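You operate a simulated robot arm through the tools that you are given. There is no shell and no other tool.

The job below is to be done with a simulated robot arm. You get a single attempt, and the scene is never put back.

TASK
Cure the drip at the red water point.
Fine: dry its tray with the teal pad; shut its valve first, turn its clamp knob to the green mark, not into the red, open the valve again, put the pad back. What is to be rubbed or washed off counts as gone when no trace of it is left.

Only the result counts: the job must be done as asked and must still hold three seconds after the hand-in. Knocking over, shifting, dropping, spilling or breaking anything else fails it.

THE ROBOT
A 7-joint arm with a two-finger gripper, fixed in place. Base frame: the origin is at the foot of the arm, x ahead of it, y to its left, z up. Lengths are in mm, angles in rad, forces in N, time in s.
With the tool pointing down near the work surface it reaches from about 280 to 740 mm from the base axis. Its first joint turns from -2.897 to 2.897 rad. Payload 1.71 kg.
The tool frame sits at the grasp point between the pads (the TCP): z along the fingers, y along the line on which they close. The tips reach 20 mm beyond it. The gripper opens to 96 mm. The gripper's body begins 113 mm behind the TCP.
Orientation is that of the tool frame in the base frame, as [roll, pitch, yaw] about the fixed x, y, z axes, in that order (R = Rz(yaw) Ry(pitch) Rx(roll)). With the fingers straight down and closing along the base's y, the tool's x points along the base's -x, its y along +y and its z along -z.

THE INTERFACE
- The arm moves only by the tool play_rows. Its argument "rows" is text: rows parted by semicolons, each of 7 numbers parted by spaces: the shift along the base's x, y, z in mm, then the turn, a rotation vector about the base's x, y, z in rad, then the gripper command, from -1 (fully open) to 1 (shut), values between in proportion. In form: tx ty tz ax ay az jaw; .... A call has 1 to 20 rows; each row shifts and turns the commanded pose from where the row before left it. A row lasts 0.2 s, in which the tool goes at most 50 mm and 0.15 rad; a call with a longer step from one row to the next is refused whole, and so is a gripper value outside its range. Where a pose cannot be reached the arm comes as near as it can. A force on the tool above 40 N (or 10 N above the force at the start of the call, whichever is more), or a blocked arm, ends the call early, and 0.2 s more pass. Each finger travels about 153 mm/s and halts on what it meets, pressing with about 22 N; the grip force reading is that of the motor and also rises with nothing between the fingers. The clock runs only during rows and for 0.2 s after the last one: add rows that do not move to give the fingers time. The reply holds the time, the measured pose of the TCP, the force on the tool along the base axes, the opening and the grip force, in the units named above and with some noise, with the torque about the TCP (base axes, N m) and any sound that the robot's microphone picked up.
- Cameras (640 x 400 px; columns grow to the right, rows downward): "scene" is fixed at [221.1, 650.1, 1640.5]; the picture's right is [-0.86, -0.51, 0.00], its down [-0.32, 0.54, -0.78] and it looks along [0.40, -0.67, -0.63] (base axes); focal length 263 px, centre (320, 200). "wrist" rides on the gripper at [66, 14, -145] in the tool frame; the picture's right is [-0.21, 0.98, 0.00], its down [-0.88, -0.19, -0.45] and it looks along [-0.44, -0.09, 0.90] (tool axes); focal length 275 px, centre (320, 200). There is no depth. A picture from a camera that has moved, and an enlarged one, comes with that camera's place and axes in the base frame and with its lens.
- grab_frame(camera): a new picture of that camera. No time passes.
- raise_lower(by): slides the trunk up (or, below 0, down) by that many mm; the arm rides with it, the base frame stays. It gives what a move gives, with no picture.
- enlarge(camera, box): a new picture of the part [left, top, right, bottom] of that camera's present view, enlarged. No time passes.
- hand_in(): hands the job in; it is judged then, once.

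Places have to be worked out from the pictures, the camera data and where the tool is seen. Open the gripper and draw the arm clear of the work before you hand the job in, unless the task says otherwise.

The tools are called after ">>>" as a command line: name --argument value ..., lists and objects as JSON in quotes. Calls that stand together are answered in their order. play_rows: Moves the arm, as the interface text tells. Its arguments: {"type":"object","properties":{"rows":{"type":"string"}},"required":["rows"]} The other tools are called the same way: raise_lower (by) slides the trunk up or down; grab_frame (camera) takes a picture; enlarge (camera, box) takes an enlarged picture of a part of a camera's view; hand_in () hands the job in.

At the start:

```text
time_s: 0.0
tcp_pos: [428.9, -101.1, 1419.2]
ee_rot: [3.141, -0.002, -3.139]
ft_force: [-0.6, 1.1, 0.7]
ft_torque: [0.01, 0.01, -0.01]
opening: 95.8
grip_force: 0.1
trunk travel left (down, up): [-325.0, 61.0]
```

scene: 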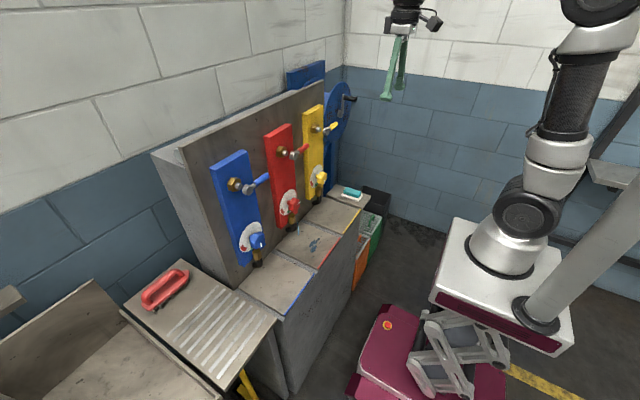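
wrist: 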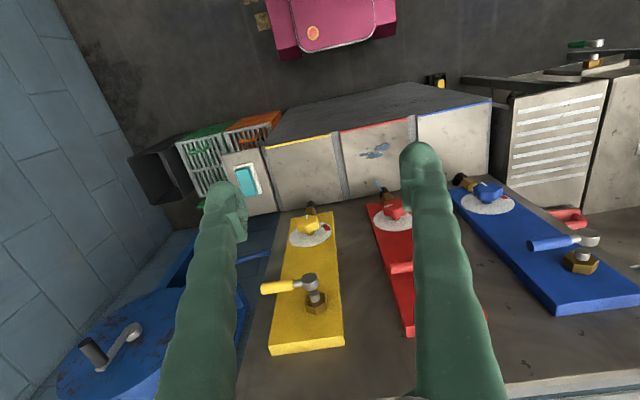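

I start by looking more closely at the red water point, its tray and the teal pad in both cameras.

>>> enlarge --camera "scene" --box '[220, 90, 380, 290]'

>>> enlarge --camera "wrist" --box '[200, 90, 520, 350]'

>>> enlarge --camera "scene" --box '[255, 110, 335, 160]'

>>> enlarge --camera "scene" --box '[260, 180, 370, 250]'

```text
2.00 times, centred on (300, 190) of scene
camera zoom: at [221.1, 650.1, 1640.5], right [-0.86, -0.51, 0.0], down [-0.32, 0.54, -0.78], along [0.4, -0.67, -0.63], focal length 525 px, centre (360, 220)
```

zoom: 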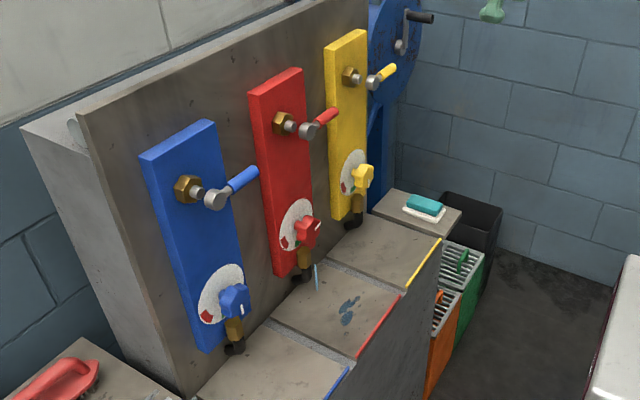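

```text
1.54 times, centred on (360, 220) of wrist
camera zoom: at [363.0, -87.3, 1564.0], right [0.21, 0.98, 0.0], down [0.88, -0.18, 0.44], along [0.43, -0.09, -0.9], focal length 424 px, centre (258, 169)
```

zoom: 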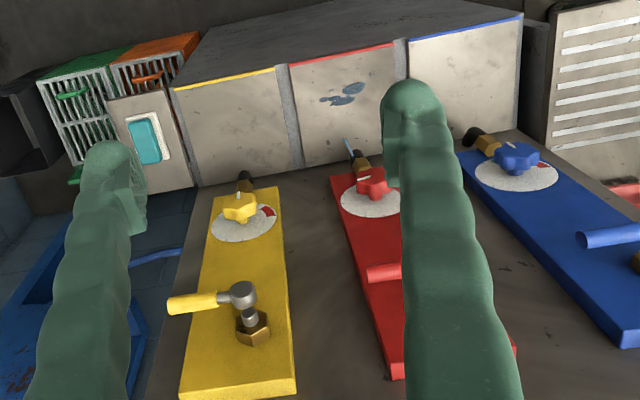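

```text
8.00 times, centred on (295, 135) of scene
camera zoom: at [221.1, 650.1, 1640.5], right [-0.86, -0.51, 0.0], down [-0.32, 0.54, -0.78], along [0.4, -0.67, -0.63], focal length 2100 px, centre (520, 720)
```

zoom: 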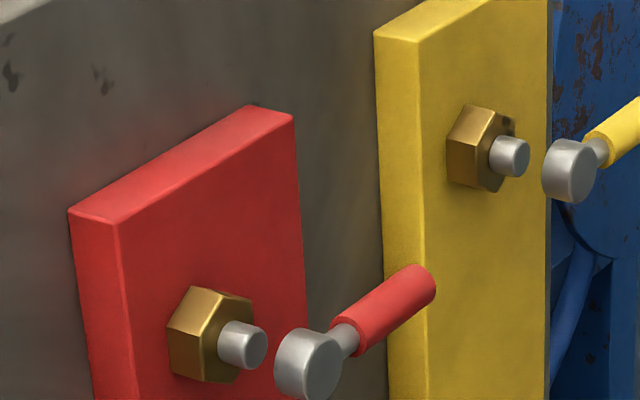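

```text
5.71 times, centred on (315, 215) of scene
camera zoom: at [221.1, 650.1, 1640.5], right [-0.86, -0.51, 0.0], down [-0.32, 0.54, -0.78], along [0.4, -0.67, -0.63], focal length 1500 px, centre (349, 114)
```

zoom: 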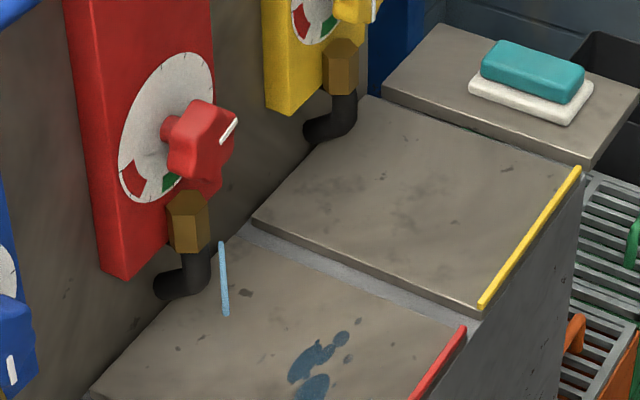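

Rough triangulation gives: red knob ≈ [718, 23, 974], red lever ≈ pivot [700, 21, 1200] with its handle pointing to −y, stain ≈ [623, 27, 798], pad ≈ [632, -366, 805]. The trunk needs to come down for the trays; I lower it 200 mm (the tool stays well in front of the bench) and look again.

>>> raise_lower --by -200

>>> grab_frame --camera "scene"

>>> grab_frame --camera "wrist"

```text
time_s: 2.2
tcp_pos: [408.3, -101.3, 1225.7]
ee_rot: [3.141, 0.014, -3.139]
ft_force: [-0.2, 0.1, -0.2]
ft_torque: [0.01, -0.03, -0.03]
opening: 96.0
grip_force: 0.0
trunk travel left (down, up): [-125.0, 261.0]
```

```text
taken
```

scene: 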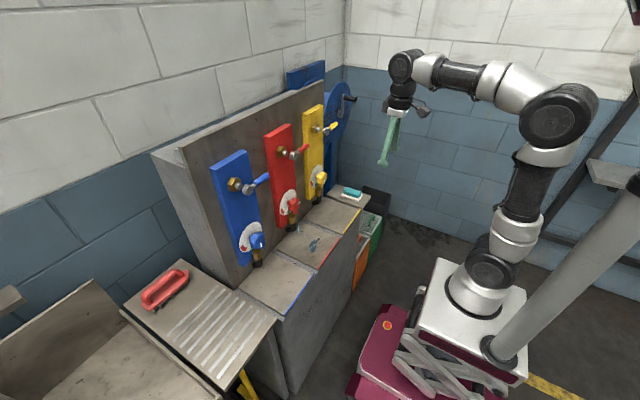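

```text
taken
camera wrist: at [339.0, -87.2, 1369.7], right [0.21, 0.98, 0.0], down [0.87, -0.18, 0.46], along [0.45, -0.09, -0.89], focal length 275 px, centre (320, 200)
```

wrist: 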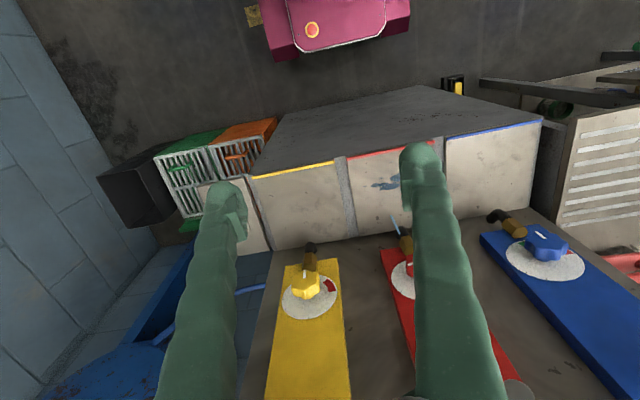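

The arm follows the trunk with a small offset. Now I tilt the tool forward and shift it toward y≈20 so that the wrist camera looks straight at the red panel.

>>> play_rows --rows "0 20 0 0 -0.13 0 -1;0 20 0 0 -0.13 0 -1;0 20 0 0 -0.13 0 -1;0 20 0 0 -0.13 0 -1;0 20 0 0 -0.13 0 -1;0 20 0 0 -0.13 0 -1;0 0 0 0 0 0 -1"

>>> grab_frame --camera "wrist"

```text
time_s: 3.8
tcp_pos: [407.7, 20.0, 1227.3]
ee_rot: [3.139, 0.796, 3.141]
ft_force: [-0.3, 0.1, 0.5]
ft_torque: [-0.01, -0.01, 0.0]
opening: 95.9
grip_force: 0.0
trunk travel left (down, up): [-125.0, 261.0]
```

```text
taken
camera wrist: at [258.1, 32.7, 1280.7], right [0.14, 0.98, 0.15], down [0.3, -0.18, 0.94], along [0.94, -0.09, -0.32], focal length 275 px, centre (320, 200)
```

wrist: 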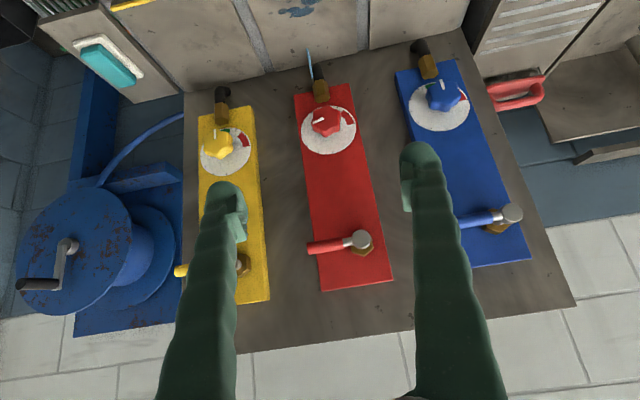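

A clear (upside-down) view of the red panel. I enlarge the knob dial, the lever and the stain.

>>> enlarge --camera "wrist" --box '[280, 70, 380, 170]'

>>> enlarge --camera "wrist" --box '[290, 200, 410, 300]'

>>> enlarge --camera "wrist" --box '[190, 70, 480, 190]'

```text
4.00 times, centred on (330, 120) of wrist
camera zoom: at [258.1, 32.7, 1280.7], right [0.14, 0.98, 0.15], down [0.3, -0.18, 0.94], along [0.94, -0.09, -0.32], focal length 1101 px, centre (280, 520)
```

zoom: 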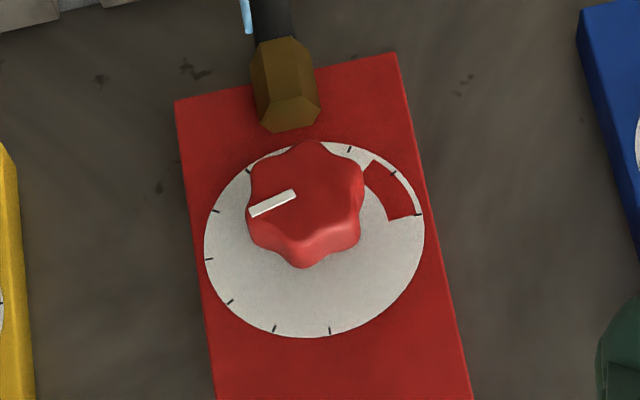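

```text
4.00 times, centred on (350, 250) of wrist
camera zoom: at [258.1, 32.7, 1280.7], right [0.14, 0.98, 0.15], down [0.3, -0.18, 0.94], along [0.94, -0.09, -0.32], focal length 1101 px, centre (200, 0)
```

zoom: 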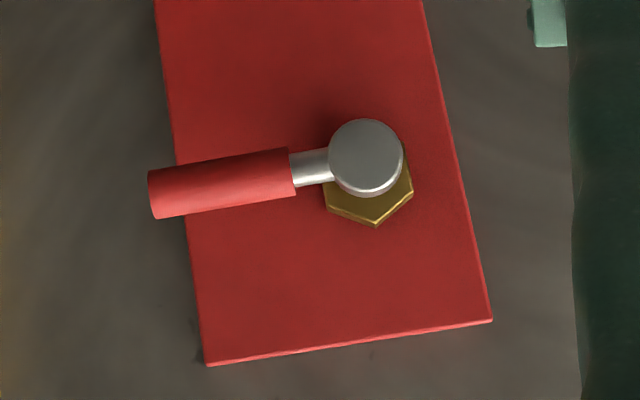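

```text
2.21 times, centred on (335, 130) of wrist
camera zoom: at [258.1, 32.7, 1280.7], right [0.14, 0.98, 0.15], down [0.3, -0.18, 0.94], along [0.94, -0.09, -0.32], focal length 608 px, centre (287, 354)
```

zoom: 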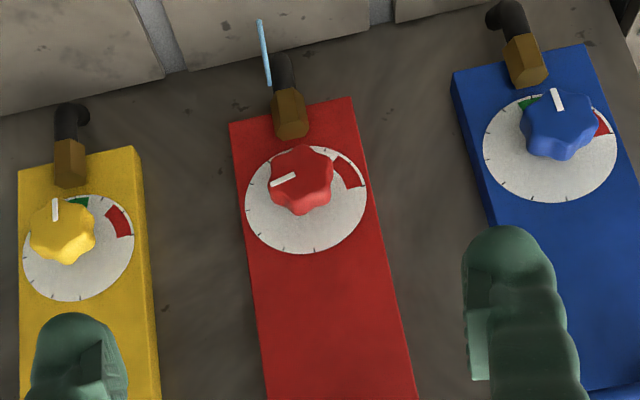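

Knob face is at about [716, 25, 970] with the dial plane near x≈745. The red pointer faces −y, and the green mark should be clockwise near the bottom of the dial, before the red zone. The lever hub is at about [683, 46, 1214] and its tip at y≈−37. Next I bring the tool fully horizontal, pointing at the panel, and close the fingers.

>>> play_rows --rows "0 -7 6 0 -0.129 0 1;0 -7 6 0 -0.129 0 1;0 -7 6 0 -0.129 0 1;0 -7 6 0 -0.129 0 1;0 -7 6 0 -0.129 0 1;0 -7 6 0 -0.129 0 1;0 0 0 0 0 0 1;0 0 0 0 0 0 1"

>>> grab_frame --camera "wrist"

>>> grab_frame --camera "scene"

```text
time_s: 5.6
tcp_pos: [426.5, -26.1, 1295.1]
ee_rot: [-2.735, 1.567, -2.733]
ft_force: [-0.5, 0.7, -0.2]
ft_torque: [-0.01, 0.01, -0.04]
opening: 0.0
grip_force: 21.7
out of reach, approached as far as the arm can: row 5, 6
trunk travel left (down, up): [-125.0, 261.0]
```

```text
taken
camera wrist: at [280.6, -12.7, 1230.0], right [0.0, 0.98, 0.2], down [-0.44, -0.18, 0.88], along [0.9, -0.09, 0.43], focal length 275 px, centre (320, 200)
```

wrist: 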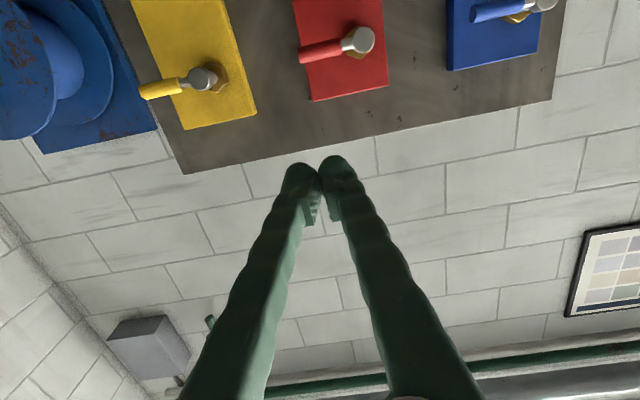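

```text
taken
```

scene: 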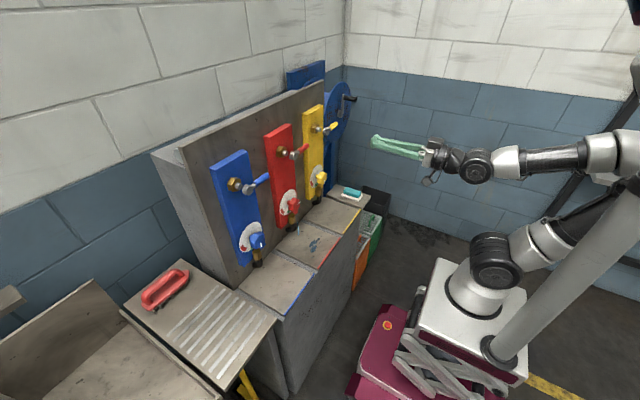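

The tool is horizontal now; the retracted pose was a little out of reach so it sits at [426, -26, 1295]. I move forward to x≈600, still above the lever, and check the measured position.

>>> play_rows --rows "40 0 0 0 0 0 1;40 0 0 0 0 0 1;40 0 0 0 0 0 1;40 0 0 0 0 0 1;0 0 0 0 0 0 1"

>>> grab_frame --camera "wrist"

```text
time_s: 6.8
tcp_pos: [585.2, -24.9, 1294.6]
ee_rot: [-2.668, 1.569, -2.668]
ft_force: [-0.5, 0.3, -0.3]
ft_torque: [0.01, 0.04, 0.0]
opening: 0.3
grip_force: 21.7
trunk travel left (down, up): [-125.0, 261.0]
```

```text
taken
camera wrist: at [439.3, -11.6, 1229.7], right [0.0, 0.98, 0.21], down [-0.44, -0.18, 0.88], along [0.9, -0.09, 0.43], focal length 275 px, centre (320, 200)
```

wrist: 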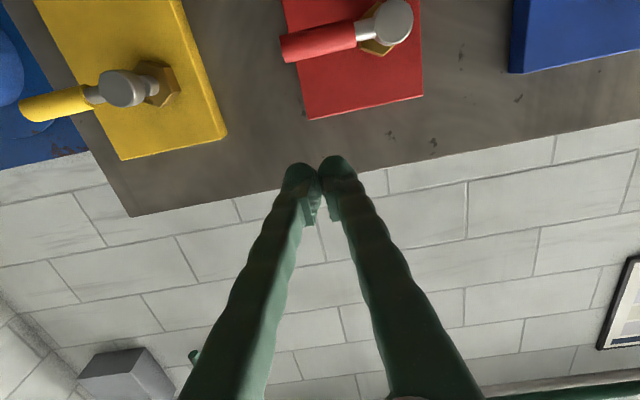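

Readings now track the commands: TCP [585, -25, 1295]. A third view puts the lever hub at y≈47, z≈1212, and the handle along −y to y≈−36. I move above the handle (x≈683, y≈−17) and feel downward in small steps to learn which way it turns.

>>> play_rows --rows "33 3 0 0 0 0 1;33 3 0 0 0 0 1;32 2 0 0 0 0 1;0 0 -20 0 0 0 1;0 0 -20 0 0 0 1;0 0 -10 0 0 0 1;0 0 -8 0 0 0 1;0 0 -4 0 0 0 1;0 0 -4 0 0 0 1;0 0 -4 0 0 0 1;0 0 0 0 0 0 1"

>>> grab_frame --camera "wrist"

>>> enlarge --camera "scene" --box '[255, 110, 375, 200]'

```text
time_s: 9.2
tcp_pos: [683.9, -17.7, 1224.6]
ee_rot: [-3.115, 1.57, -3.116]
ft_force: [-0.2, -2.0, 1.6]
ft_torque: [-0.03, -0.02, -0.02]
opening: 0.2
grip_force: 29.2
trunk travel left (down, up): [-125.0, 261.0]
```

```text
taken
camera wrist: at [538.6, -4.2, 1159.4], right [0.0, 0.98, 0.21], down [-0.44, -0.18, 0.88], along [0.9, -0.09, 0.43], focal length 275 px, centre (320, 200)
```

wrist: 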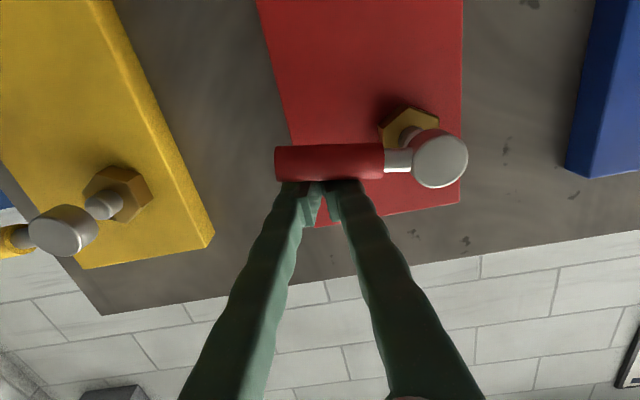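

```text
4.44 times, centred on (315, 155) of scene
camera zoom: at [221.1, 650.1, 1640.5], right [-0.86, -0.51, 0.0], down [-0.32, 0.54, -0.78], along [0.4, -0.67, -0.63], focal length 1167 px, centre (342, 400)
```

zoom: 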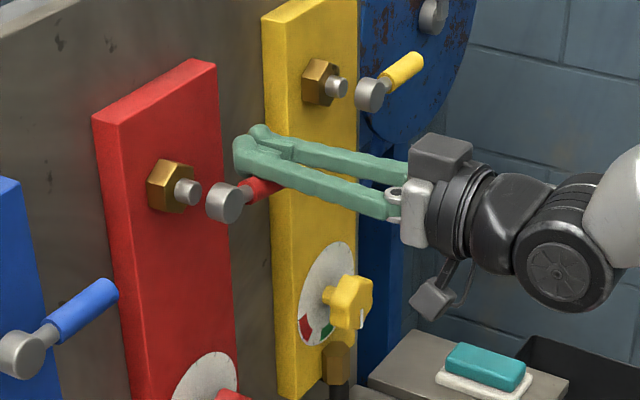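

The lever is turning down easily (the handle is already tilted about 11° with almost no force). I push it on along its arc around the hub at (y 47, z 1214).

>>> play_rows --rows "0 0 -8 0 0 0 1;0 0 -9 0 0 0 1;0 0 -9 0 0 0 1;0 3 -8 0 0 0 1;0 3 -8 0 0 0 1;0 5 -7 0 0 0 1;0 5 -7 0 0 0 1;0 6 -6 0 0 0 1;0 7 -5 0 0 0 1;0 0 0 0 0 0 1"

>>> grab_frame --camera "wrist"

>>> enlarge --camera "scene" --box '[255, 110, 375, 200]'

```text
time_s: 11.4
tcp_pos: [683.4, 11.7, 1159.1]
ee_rot: [-2.955, 1.569, -2.954]
ft_force: [0.7, -1.1, 0.0]
ft_torque: [-0.02, -0.04, 0.03]
opening: 0.0
grip_force: 28.6
trunk travel left (down, up): [-125.0, 261.0]
```

```text
taken
camera wrist: at [537.7, 24.7, 1093.2], right [0.0, 0.98, 0.21], down [-0.44, -0.18, 0.88], along [0.9, -0.09, 0.43], focal length 275 px, centre (320, 200)
```

wrist: 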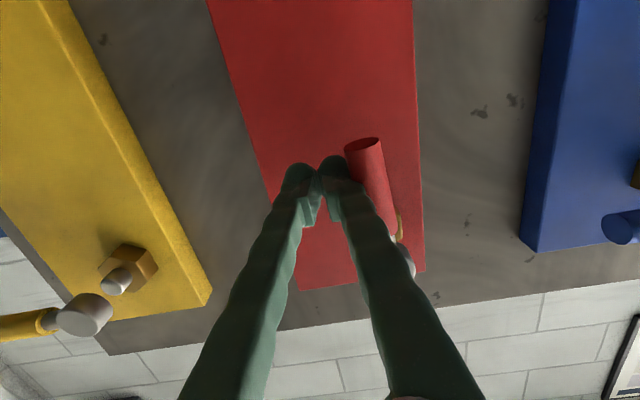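

```text
4.44 times, centred on (315, 155) of scene
camera zoom: at [221.1, 650.1, 1640.5], right [-0.86, -0.51, 0.0], down [-0.32, 0.54, -0.78], along [0.4, -0.67, -0.63], focal length 1167 px, centre (342, 400)
```

zoom: 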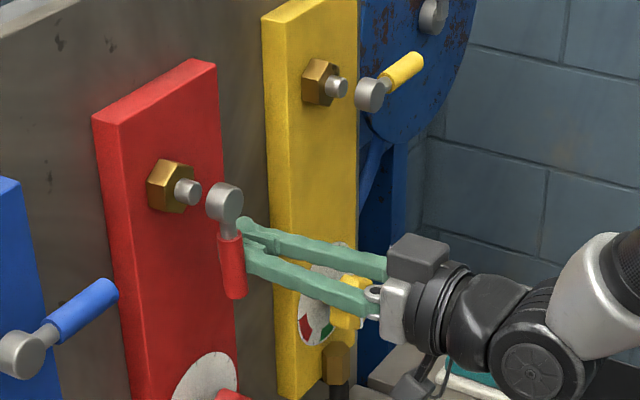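

The lever is almost straight down. I keep pushing gently in +y until the stop is felt.

>>> play_rows --rows "0 4 0 0 0 0 1;0 4 0 0 0 0 1;0 3 0 0 0 0 1;0 3 0 0 0 0 1;0 0 0 0 0 0 1"

>>> grab_frame --camera "scene"

>>> enlarge --camera "scene" --box '[255, 110, 375, 200]'

>>> enlarge --camera "scene" --box '[260, 180, 370, 250]'

```text
time_s: 12.6
tcp_pos: [683.0, 18.1, 1157.8]
ee_rot: [2.463, 1.566, 2.452]
ft_force: [-4.4, -30.7, -4.6]
ft_torque: [-0.04, -0.02, 0.28]
opening: 0.0
grip_force: 29.4
trunk travel left (down, up): [-125.0, 261.0]
```

```text
taken
```

scene: 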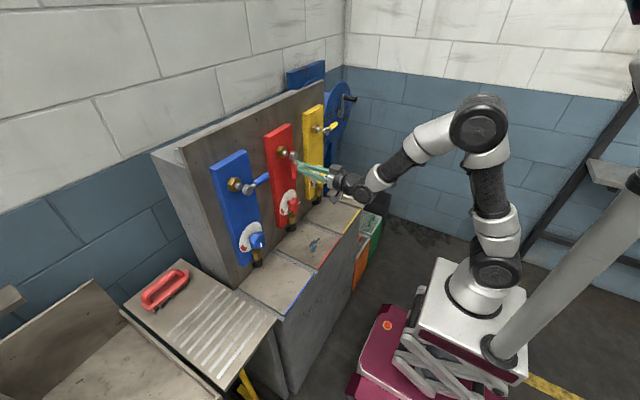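

```text
4.44 times, centred on (315, 155) of scene
camera zoom: at [221.1, 650.1, 1640.5], right [-0.86, -0.51, 0.0], down [-0.32, 0.54, -0.78], along [0.4, -0.67, -0.63], focal length 1167 px, centre (342, 400)
```

zoom: 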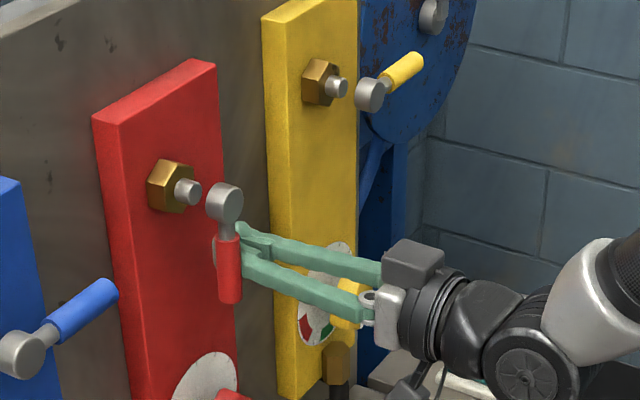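

```text
5.71 times, centred on (315, 215) of scene
camera zoom: at [221.1, 650.1, 1640.5], right [-0.86, -0.51, 0.0], down [-0.32, 0.54, -0.78], along [0.4, -0.67, -0.63], focal length 1500 px, centre (349, 114)
```

zoom: 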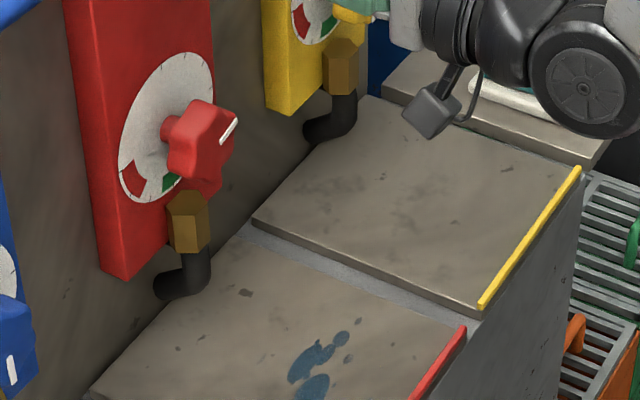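

The stop is reached (30 N) and the drip stream has vanished: the valve is shut. I back off from the lever and lower to look at the dial from a low angle.

>>> play_rows --rows "0 -15 0 0 0 0 1;0 -15 0 0 0 0 1;-30 0 0 0 0 0 1;-40 0 0 0 0 0 1;-20 0 -30 0 0 0 1;0 0 -40 0 0 0 1;0 20 -40 0 0 0 1;0 20 -40 0 0 0 1;0 0 0 0 0 0 1"

>>> grab_frame --camera "wrist"

>>> enlarge --camera "wrist" --box '[250, 0, 450, 170]'

```text
time_s: 14.6
tcp_pos: [593.4, 34.9, 1007.8]
ee_rot: [-2.832, 1.567, -2.831]
ft_force: [-0.1, 0.0, -0.3]
ft_torque: [-0.01, -0.02, 0.01]
opening: 0.2
grip_force: 29.4
trunk travel left (down, up): [-125.0, 261.0]
```

```text
taken
camera wrist: at [447.9, 49.3, 942.5], right [0.0, 0.98, 0.21], down [-0.44, -0.18, 0.88], along [0.9, -0.09, 0.43], focal length 275 px, centre (320, 200)
```

wrist: 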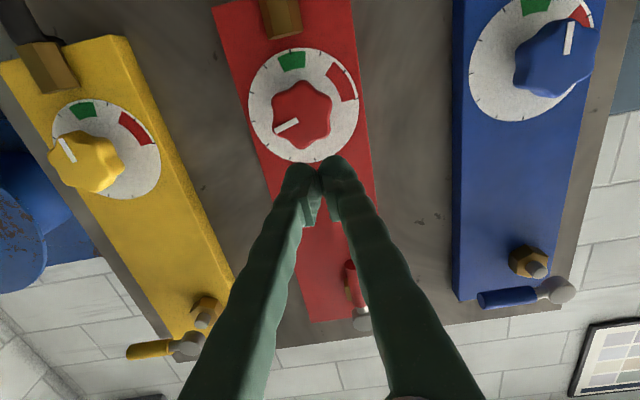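

```text
2.35 times, centred on (350, 85) of wrist
camera zoom: at [447.9, 49.3, 942.5], right [0.0, 0.98, 0.21], down [-0.44, -0.18, 0.88], along [0.9, -0.09, 0.43], focal length 648 px, centre (249, 471)
```

zoom: 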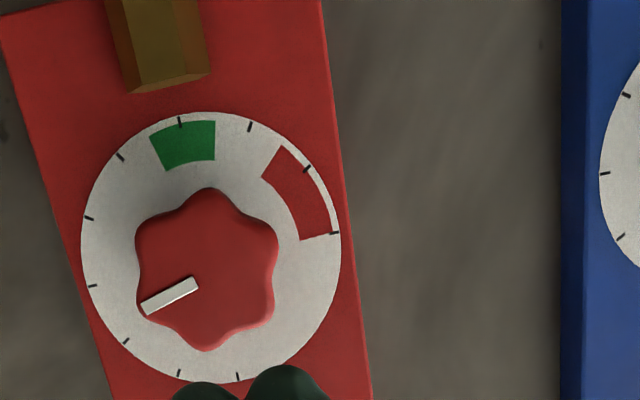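

Excellent view: green is centred straight down (about ±16°), red starts about 48° further clockwise, and the pointer needs about 100° clockwise (+x turn) to reach green. The knob's axis is about y 25, z 975, its front x≈703 and the dial x≈740. I roll the tool −0.70 rad so the pads sit in the lobe valleys, open the jaws, and line up in front of the knob.

>>> play_rows --rows "0 -2 -7 -0.14 0 0 -1;0 -2 -7 -0.14 0 0 -1;0 -2 -7 -0.14 0 0 -1;0 -2 -7 -0.14 0 0 -1;0 -2 -6 -0.14 0 0 -1;20 0 0 0 0 0 -1;0 0 0 0 0 0 -1"

>>> grab_frame --camera "wrist"

>>> enlarge --camera "scene" --box '[240, 160, 370, 240]'

```text
time_s: 16.2
tcp_pos: [613.5, 24.9, 974.7]
ee_rot: [-1.574, 0.869, -1.576]
ft_force: [0.8, 1.1, 0.9]
ft_torque: [-0.01, 0.04, -0.01]
opening: 96.1
grip_force: 0.1
trunk travel left (down, up): [-125.0, 261.0]
```

```text
taken
camera wrist: at [468.0, -7.4, 915.4], right [0.0, 0.88, -0.47], down [-0.44, 0.42, 0.79], along [0.9, 0.21, 0.39], focal length 275 px, centre (320, 200)
```

wrist: 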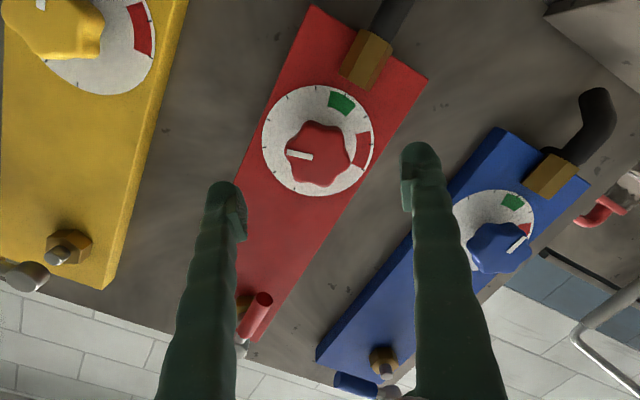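

```text
4.92 times, centred on (305, 200) of scene
camera zoom: at [221.1, 650.1, 1640.5], right [-0.86, -0.51, 0.0], down [-0.32, 0.54, -0.78], along [0.4, -0.67, -0.63], focal length 1293 px, centre (394, 200)
```

zoom: 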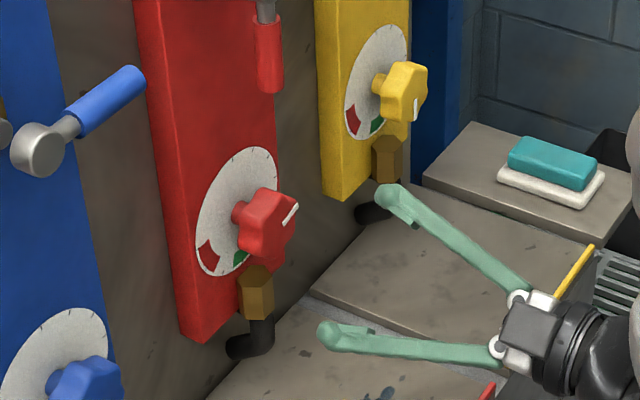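

The roll worked and the axis checks out at about (25, 976). I enlarge to confirm how the lobes lie relative to the closing direction.

>>> enlarge --camera "wrist" --box '[230, 70, 430, 220]'

```text
2.67 times, centred on (330, 145) of wrist
camera zoom: at [468.0, -7.4, 915.4], right [0.0, 0.88, -0.47], down [-0.44, 0.42, 0.79], along [0.9, 0.21, 0.39], focal length 734 px, centre (293, 347)
```

zoom: 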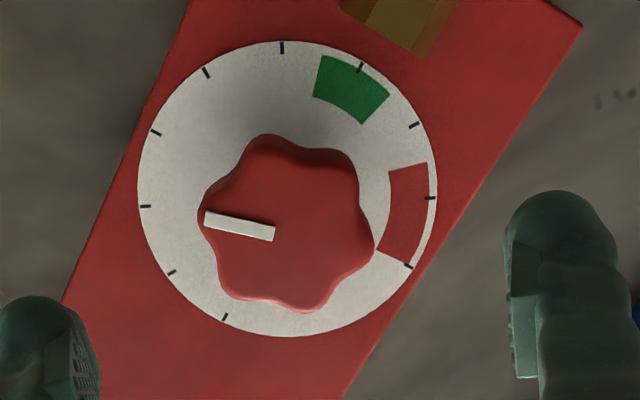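

The closing axis falls about 27° from the pointer, essentially in the lobe valleys. I advance so the pads straddle the knob (TCP x≈707) and close.

>>> play_rows --rows "30 0 1 0 0 0 -1;30 0 0 0 0 0 -1;20 0 0 0 0 0 -1;10 0 0 0 0 0 -1;4 0 0 0 0 0 -1;0 0 0 0 0 0 -1"

>>> grab_frame --camera "wrist"

>>> enlarge --camera "scene" --box '[240, 160, 370, 240]'

```text
time_s: 17.6
tcp_pos: [707.6, 24.8, 976.2]
ee_rot: [-1.575, 0.872, -1.576]
ft_force: [-0.2, 0.4, -0.1]
ft_torque: [0.03, 0.01, 0.01]
opening: 96.0
grip_force: 0.1
trunk travel left (down, up): [-125.0, 261.0]
```

```text
taken
camera wrist: at [562.2, -6.3, 917.2], right [0.0, 0.88, -0.47], down [-0.44, 0.42, 0.79], along [0.9, 0.21, 0.39], focal length 275 px, centre (320, 200)
```

wrist: 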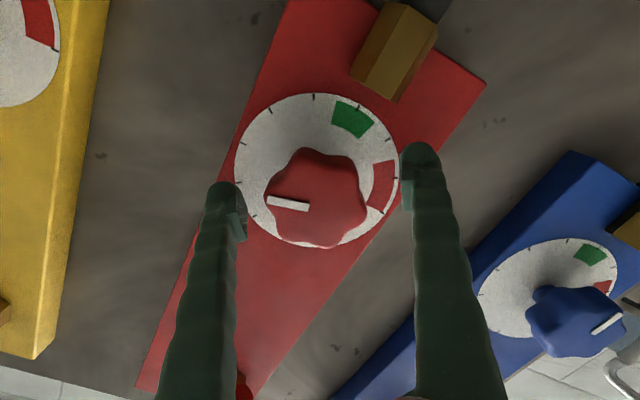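

```text
4.92 times, centred on (305, 200) of scene
camera zoom: at [221.1, 650.1, 1640.5], right [-0.86, -0.51, 0.0], down [-0.32, 0.54, -0.78], along [0.4, -0.67, -0.63], focal length 1293 px, centre (394, 200)
```

zoom: 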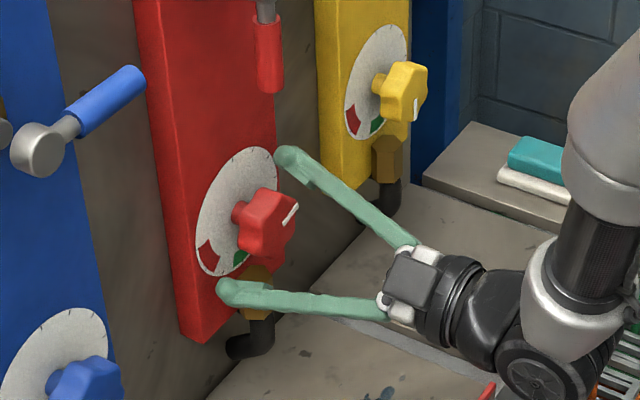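

The pads straddle the knob with free forces. I close the gripper and wait.

>>> play_rows --rows "0 0 0 0 0 0 1;0 0 0 0 0 0 1;0 0 0 0 0 0 1;0 0 0 0 0 0 1"

>>> grab_frame --camera "wrist"

```text
time_s: 18.6
tcp_pos: [707.7, 23.0, 978.5]
ee_rot: [-1.569, 0.871, -1.574]
ft_force: [3.8, -11.3, 13.0]
ft_torque: [0.11, 0.21, -0.02]
opening: 58.7
grip_force: 35.0
trunk travel left (down, up): [-125.0, 261.0]
```

```text
taken
camera wrist: at [562.2, -8.0, 918.3], right [0.0, 0.88, -0.47], down [-0.44, 0.42, 0.79], along [0.9, 0.21, 0.39], focal length 275 px, centre (320, 200)
```

wrist: 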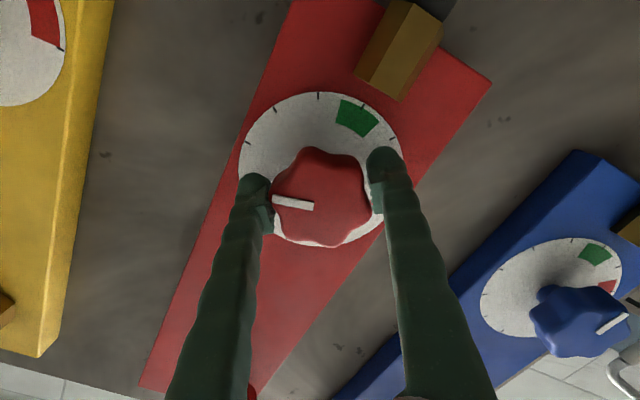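

Grip is closed on the knob (58.7 mm), with about 17 N sideways, meaning the knob centre is about 3 mm along −y/+z. I shift the command by that and re-check the force before turning.

>>> play_rows --rows "0 -2 2 0 0 0 1;0 0 0 0 0 0 1"

```text
time_s: 19.2
tcp_pos: [707.7, 23.6, 977.6]
ee_rot: [-1.572, 0.871, -1.573]
ft_force: [0.5, -3.1, 8.3]
ft_torque: [0.09, -0.08, 0.14]
opening: 58.5
grip_force: 35.3
trunk travel left (down, up): [-125.0, 261.0]
```

The side force is small now. I start turning clockwise (+x), first 0.42 rad, and check that the knob follows.

>>> play_rows --rows "0 0 0 0.1 0 0 1;0 0 0 0.1 0 0 1;0 0 0 0.11 0 0 1;0 0 0 0.11 0 0 1;0 0 0 0 0 0 1"

>>> grab_frame --camera "wrist"

```text
time_s: 20.4
tcp_pos: [707.5, 24.0, 977.0]
ee_rot: [-1.578, 1.292, -1.575]
ft_force: [-1.0, 4.0, 6.1]
ft_torque: [0.07, 0.1, 0.18]
opening: 58.4
grip_force: 35.2
trunk travel left (down, up): [-125.0, 261.0]
```

```text
taken
camera wrist: at [561.9, 19.2, 910.4], right [0.0, 1.0, -0.07], down [-0.44, 0.06, 0.89], along [0.9, 0.03, 0.44], focal length 275 px, centre (320, 200)
```

wrist: 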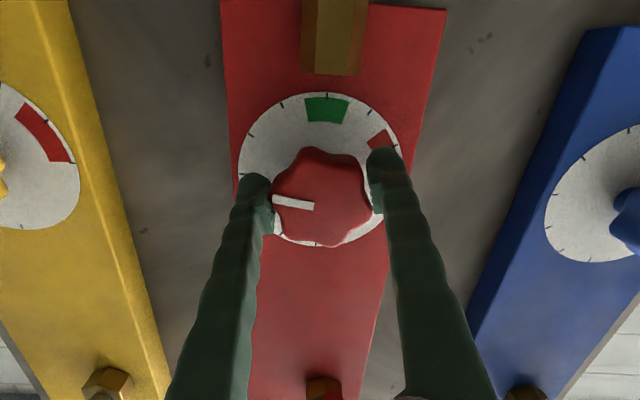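

The knob follows the gripper (pointer fixed in the hand's view, green now about 75° ahead of it). I continue another 1.1 rad and check.

>>> play_rows --rows "0 0 0 0.11 0 0 1;0 0 0 0.11 0 0 1;0 0 0 0.11 0 0 1;0 0 0 0.11 0 0 1;0 0 0 0.11 0 0 1;0 0 0 0.11 0 0 1;0 0 0 0.11 0 0 1;0 0 0 0.11 0 0 1;0 0 0 0.11 0 0 1;0 0 0 0.11 0 0 1;0 0 0 0 0 0 1"

>>> grab_frame --camera "wrist"

```text
time_s: 22.8
tcp_pos: [707.5, 26.8, 978.1]
ee_rot: [1.572, 0.752, 1.579]
ft_force: [-2.1, 25.2, 0.7]
ft_torque: [0.03, 0.06, -0.39]
opening: 58.3
grip_force: 34.8
trunk travel left (down, up): [-125.0, 261.0]
```

```text
taken
camera wrist: at [561.5, 83.6, 943.3], right [0.0, 0.52, 0.86], down [-0.44, -0.77, 0.46], along [0.9, -0.38, 0.23], focal length 275 px, centre (320, 200)
```

wrist: 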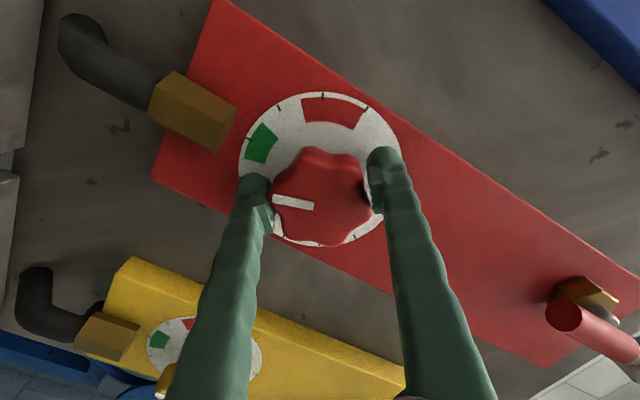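

Turned 1.52 rad; the pointer is now about 10–15° short of the middle of green. I relieve the side force (+3 mm y) and turn 0.2 rad more.

>>> play_rows --rows "0 1.5 0 0.05 0 0 1;0 1.5 0 0.05 0 0 1;0 0 0 0.05 0 0 1;0 0 0 0.05 0 0 1;0 0 0 0 0 0 1"

>>> enlarge --camera "wrist" --box '[220, 80, 420, 260]'

>>> enlarge --camera "scene" --box '[250, 175, 330, 235]'

```text
time_s: 24.0
tcp_pos: [708.1, 27.6, 978.3]
ee_rot: [1.57, 0.553, 1.574]
ft_force: [-1.9, 13.3, 5.7]
ft_torque: [0.02, 0.0, -0.36]
opening: 58.2
grip_force: 34.6
trunk travel left (down, up): [-125.0, 261.0]
```

```text
2.22 times, centred on (320, 170) of wrist
camera zoom: at [561.7, 90.1, 955.6], right [0.0, 0.34, 0.94], down [-0.44, -0.84, 0.3], along [0.9, -0.42, 0.15], focal length 612 px, centre (320, 267)
```

zoom: 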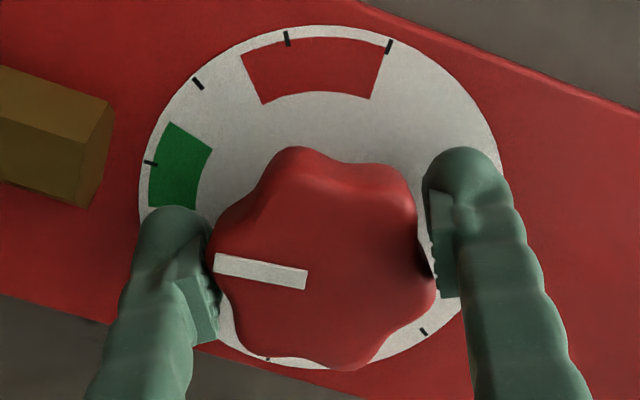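

```text
6.67 times, centred on (290, 205) of scene
camera zoom: at [221.1, 650.1, 1640.5], right [-0.86, -0.51, 0.0], down [-0.32, 0.54, -0.78], along [0.4, -0.67, -0.63], focal length 1750 px, centre (520, 167)
```

zoom: 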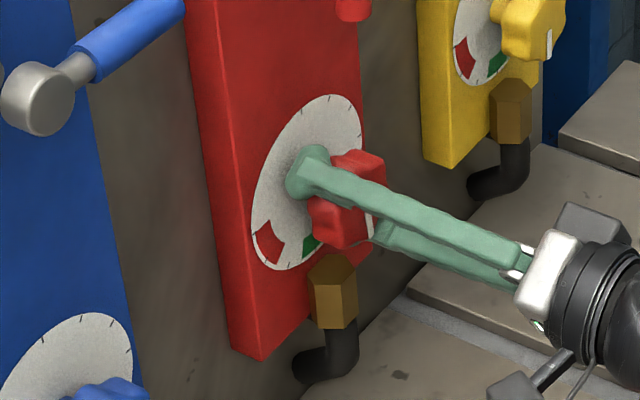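

By ray computation the pointer now lies about 6° from straight down, inside the green. I release, back off straight out, and look at the dial unobstructed.

>>> play_rows --rows "0 0 0 0 0 0 -1;0 0 0 0 0 0 -1;0 0 0 0 0 0 -1;-15 0 0 0 0 0 -1;-30 0 0 0 0 0 -1;-40 0 0 0 0 0 -1;0 2 5 -0.14 0 0 -1;0 2 5 -0.14 0 0 -1;0 2 5 -0.14 0 0 -1;0 2 5 -0.14 0 0 -1;0 2 5 -0.14 0 0 -1;0 0 5 -0.14 0 0 -1;0 0 5 -0.14 0 0 -1;-20 0 0 -0.04 0 0 1;0 0 0 0 0 0 1;0 0 0 0 0 0 1"

>>> grab_frame --camera "wrist"

>>> enlarge --camera "wrist" --box '[220, 0, 420, 170]'

```text
time_s: 27.4
tcp_pos: [602.3, 37.2, 1011.7]
ee_rot: [-2.581, 1.566, -2.582]
ft_force: [-0.5, -0.2, 0.2]
ft_torque: [-0.01, 0.0, -0.02]
opening: 0.0
grip_force: 21.9
trunk travel left (down, up): [-125.0, 261.0]
```

```text
taken
camera wrist: at [456.6, 49.6, 946.9], right [0.0, 0.98, 0.2], down [-0.44, -0.18, 0.88], along [0.9, -0.09, 0.43], focal length 275 px, centre (320, 200)
```

wrist: 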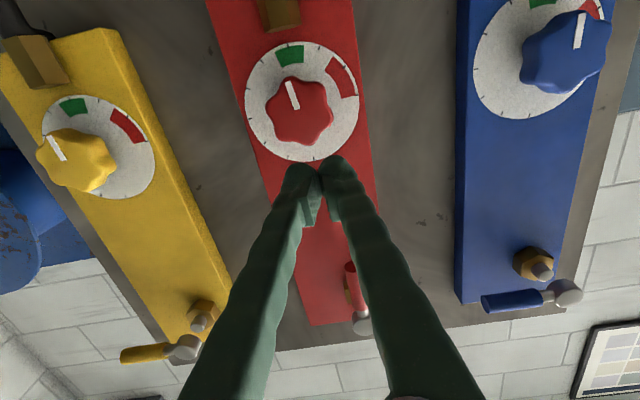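

```text
2.35 times, centred on (320, 85) of wrist
camera zoom: at [456.6, 49.6, 946.9], right [0.0, 0.98, 0.2], down [-0.44, -0.18, 0.88], along [0.9, -0.09, 0.43], focal length 648 px, centre (320, 471)
```

zoom: 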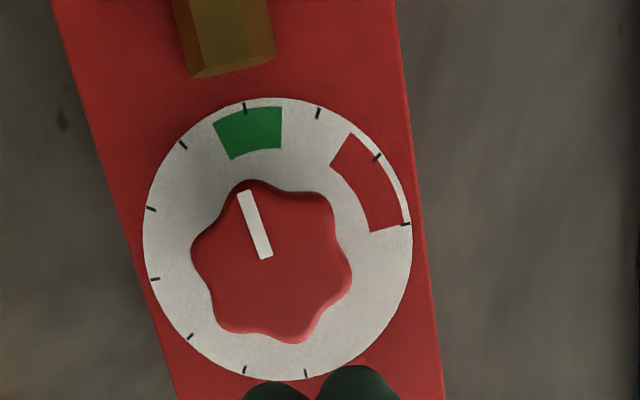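

The pointer sits inside the green band, about 5–6° from its centre tick and far from red – good; I'll confirm with the drip test later. Now I retreat, turn the tool back to pointing down and go look at the teal pad.

>>> play_rows --rows "-30 0 0 0 0 0 -1;-10 -30 10 0 0.131 0 -1;-10 -30 10 0 0.131 0 -1;-10 -30 0 0 0.131 0 -1;-10 -30 0 0 0.131 0 -1;-10 -30 0 0 0.131 0 -1;-10 -30 0 0 0.131 0 -1;-10 -30 0 0 0.131 0 -1;-5 -30 0 0 0.131 0 -1;0 -30 0 0 0.131 0 -1;0 -30 0 0 0.131 0 -1;0 -30 0 0 0.131 0 -1;0 -30 0 0 0.131 0 -1;0 0 0 0 0 0 -1"

>>> grab_frame --camera "wrist"

>>> grab_frame --camera "scene"

```text
time_s: 30.4
tcp_pos: [505.1, -323.5, 1032.2]
ee_rot: [-3.141, -0.006, -3.14]
ft_force: [-0.6, 0.0, -0.2]
ft_torque: [-0.01, 0.0, 0.0]
opening: 96.0
grip_force: 0.0
out of reach, approached as far as the arm can: row 2
trunk travel left (down, up): [-125.0, 261.0]
```

```text
taken
camera wrist: at [440.2, -310.6, 1177.4], right [0.2, 0.98, 0.0], down [0.88, -0.18, 0.44], along [0.43, -0.09, -0.9], focal length 275 px, centre (320, 200)
```

wrist: 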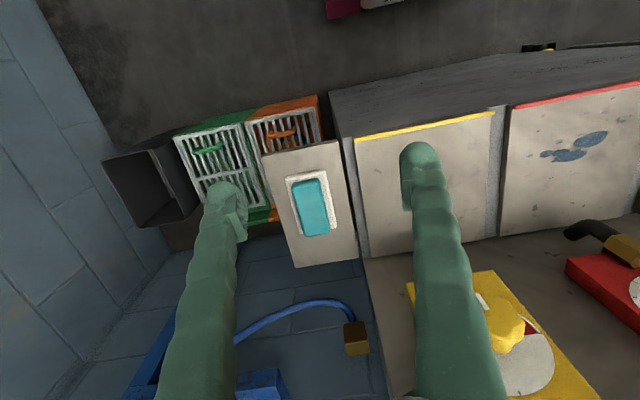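

```text
taken
```

scene: 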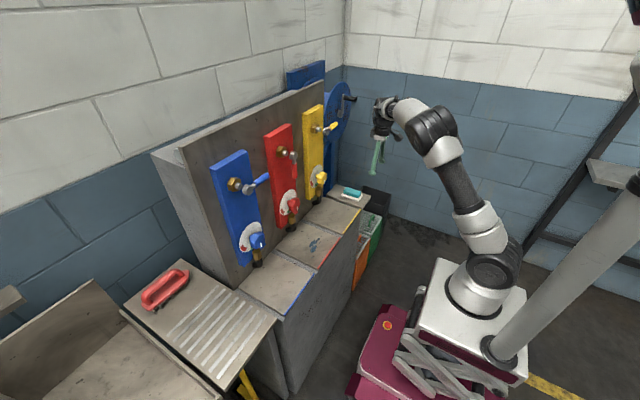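

>>> enlarge --camera "wrist" --box '[250, 130, 370, 280]'

>>> enlarge --camera "scene" --box '[320, 170, 390, 215]'

>>> enlarge --camera "wrist" --box '[490, 70, 640, 250]'

```text
2.67 times, centred on (310, 205) of wrist
camera zoom: at [440.2, -310.6, 1177.4], right [0.2, 0.98, 0.0], down [0.88, -0.18, 0.44], along [0.43, -0.09, -0.9], focal length 734 px, centre (347, 187)
```

zoom: 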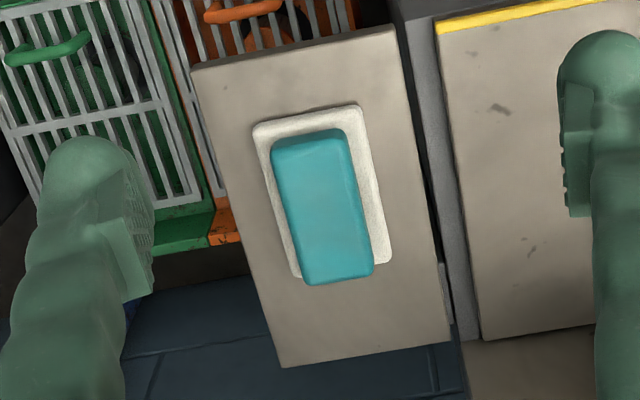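

```text
8.89 times, centred on (355, 192) of scene
camera zoom: at [221.1, 650.1, 1640.5], right [-0.86, -0.51, 0.0], down [-0.32, 0.54, -0.78], along [0.4, -0.67, -0.63], focal length 2334 px, centre (9, 267)
```

zoom: 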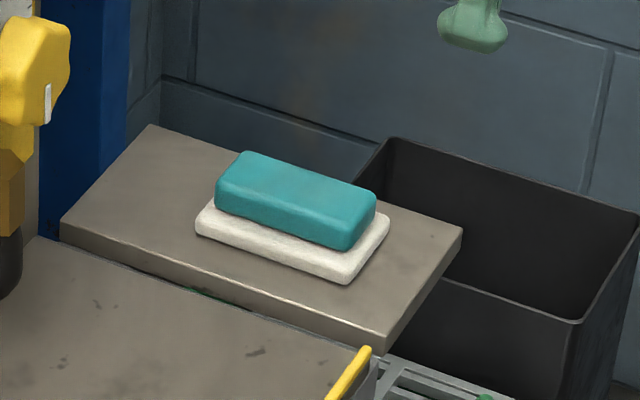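

```text
2.22 times, centred on (565, 160) of wrist
camera zoom: at [440.2, -310.6, 1177.4], right [0.2, 0.98, 0.0], down [0.88, -0.18, 0.44], along [0.43, -0.09, -0.9], focal length 612 px, centre (-224, 289)
```

zoom: 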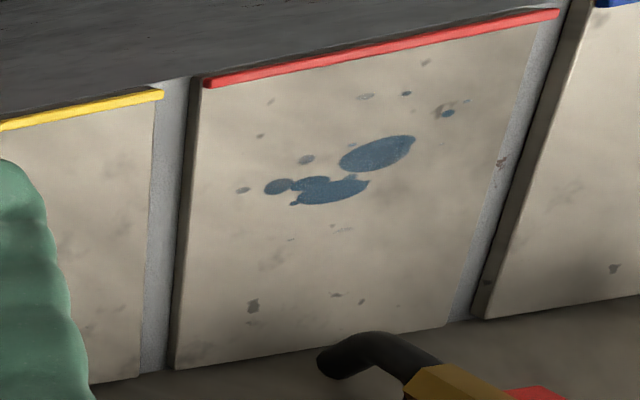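

The pad is axis-aligned, about 92 (x) × 42 (y) mm, centre near (633, −365). Its height is uncertain (≈790–815), so I move closer for a second wrist view.

>>> play_rows --rows "15 -10 -20 0 0 0 -1;20 -10 -25 0 0 0 -1;20 -11 -25 0 0 0 -1;20 -10 -25 0 0 0 -1;0 0 0 0 0 0 -1"

>>> grab_frame --camera "wrist"

>>> enlarge --camera "wrist" --box '[240, 120, 400, 280]'

```text
time_s: 31.6
tcp_pos: [581.4, -364.8, 939.6]
ee_rot: [3.139, -0.005, -3.139]
ft_force: [0.4, 0.5, -1.4]
ft_torque: [0.05, 0.0, -0.02]
opening: 96.1
grip_force: 0.0
trunk travel left (down, up): [-125.0, 261.0]
```

```text
taken
camera wrist: at [516.4, -352.0, 1084.0], right [0.2, 0.98, 0.0], down [0.88, -0.18, 0.44], along [0.43, -0.09, -0.9], focal length 275 px, centre (320, 200)
```

wrist: 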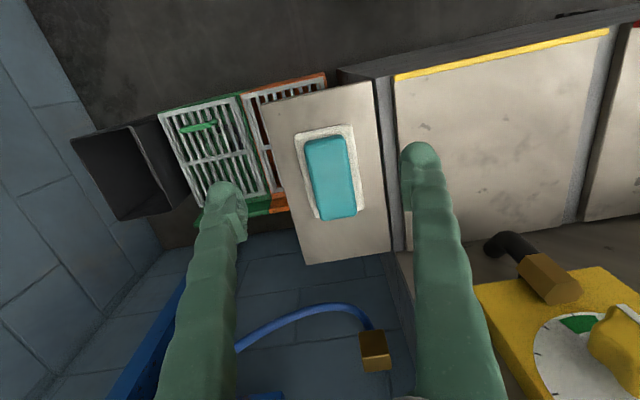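

```text
2.50 times, centred on (320, 200) of wrist
camera zoom: at [516.4, -352.0, 1084.0], right [0.2, 0.98, 0.0], down [0.88, -0.18, 0.44], along [0.43, -0.09, -0.9], focal length 688 px, centre (320, 200)
```

zoom: 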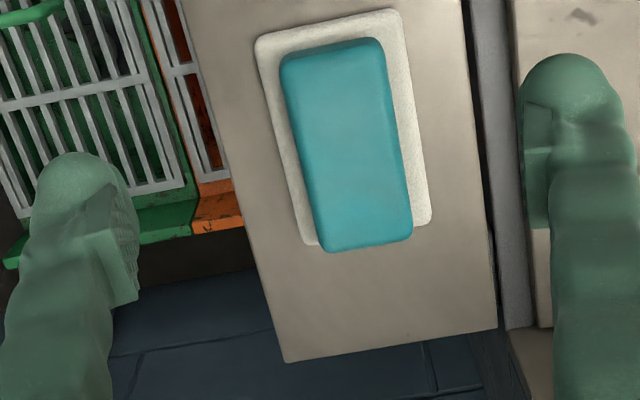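

Two wrist views agree on a pad top at z≈815 and centre (625, −362). I move above it and descend to tips about at the pad's top, then check from the scene camera.

>>> play_rows --rows "20 1 -25 0 0 0 -1;20 1 -25 0 0 0 -1;5 0 -25 0 0 0 -1;0 0 -20 0 0 0 -1;0 0 0 0 0 0 -1"

>>> grab_frame --camera "wrist"

>>> enlarge --camera "scene" --box '[320, 160, 390, 215]'

```text
time_s: 32.8
tcp_pos: [627.3, -361.7, 841.1]
ee_rot: [3.14, -0.004, -3.14]
ft_force: [-1.3, 0.0, 0.1]
ft_torque: [0.02, -0.02, 0.03]
opening: 95.6
grip_force: 0.0
trunk travel left (down, up): [-125.0, 261.0]
```

```text
taken
camera wrist: at [562.5, -349.3, 986.8], right [0.2, 0.98, 0.0], down [0.88, -0.18, 0.44], along [0.43, -0.09, -0.9], focal length 275 px, centre (320, 200)
```

wrist: 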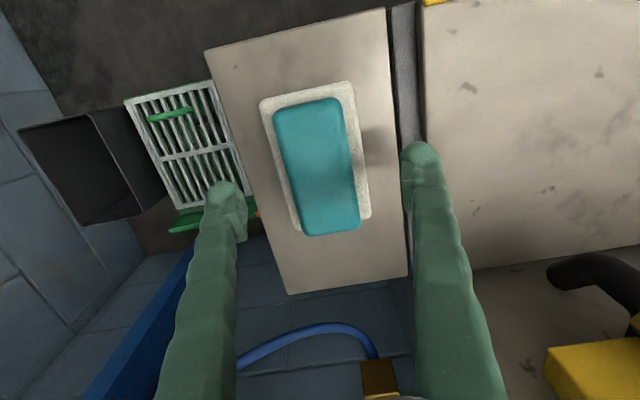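

```text
7.27 times, centred on (355, 188) of scene
camera zoom: at [221.1, 650.1, 1640.5], right [-0.86, -0.51, 0.0], down [-0.32, 0.54, -0.78], along [0.4, -0.67, -0.63], focal length 1910 px, centre (66, 291)
```

zoom: 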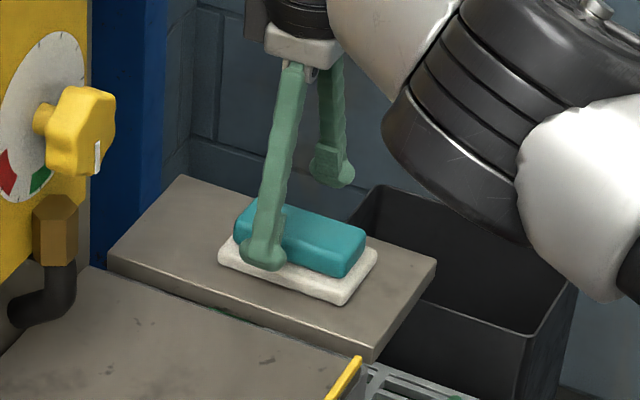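

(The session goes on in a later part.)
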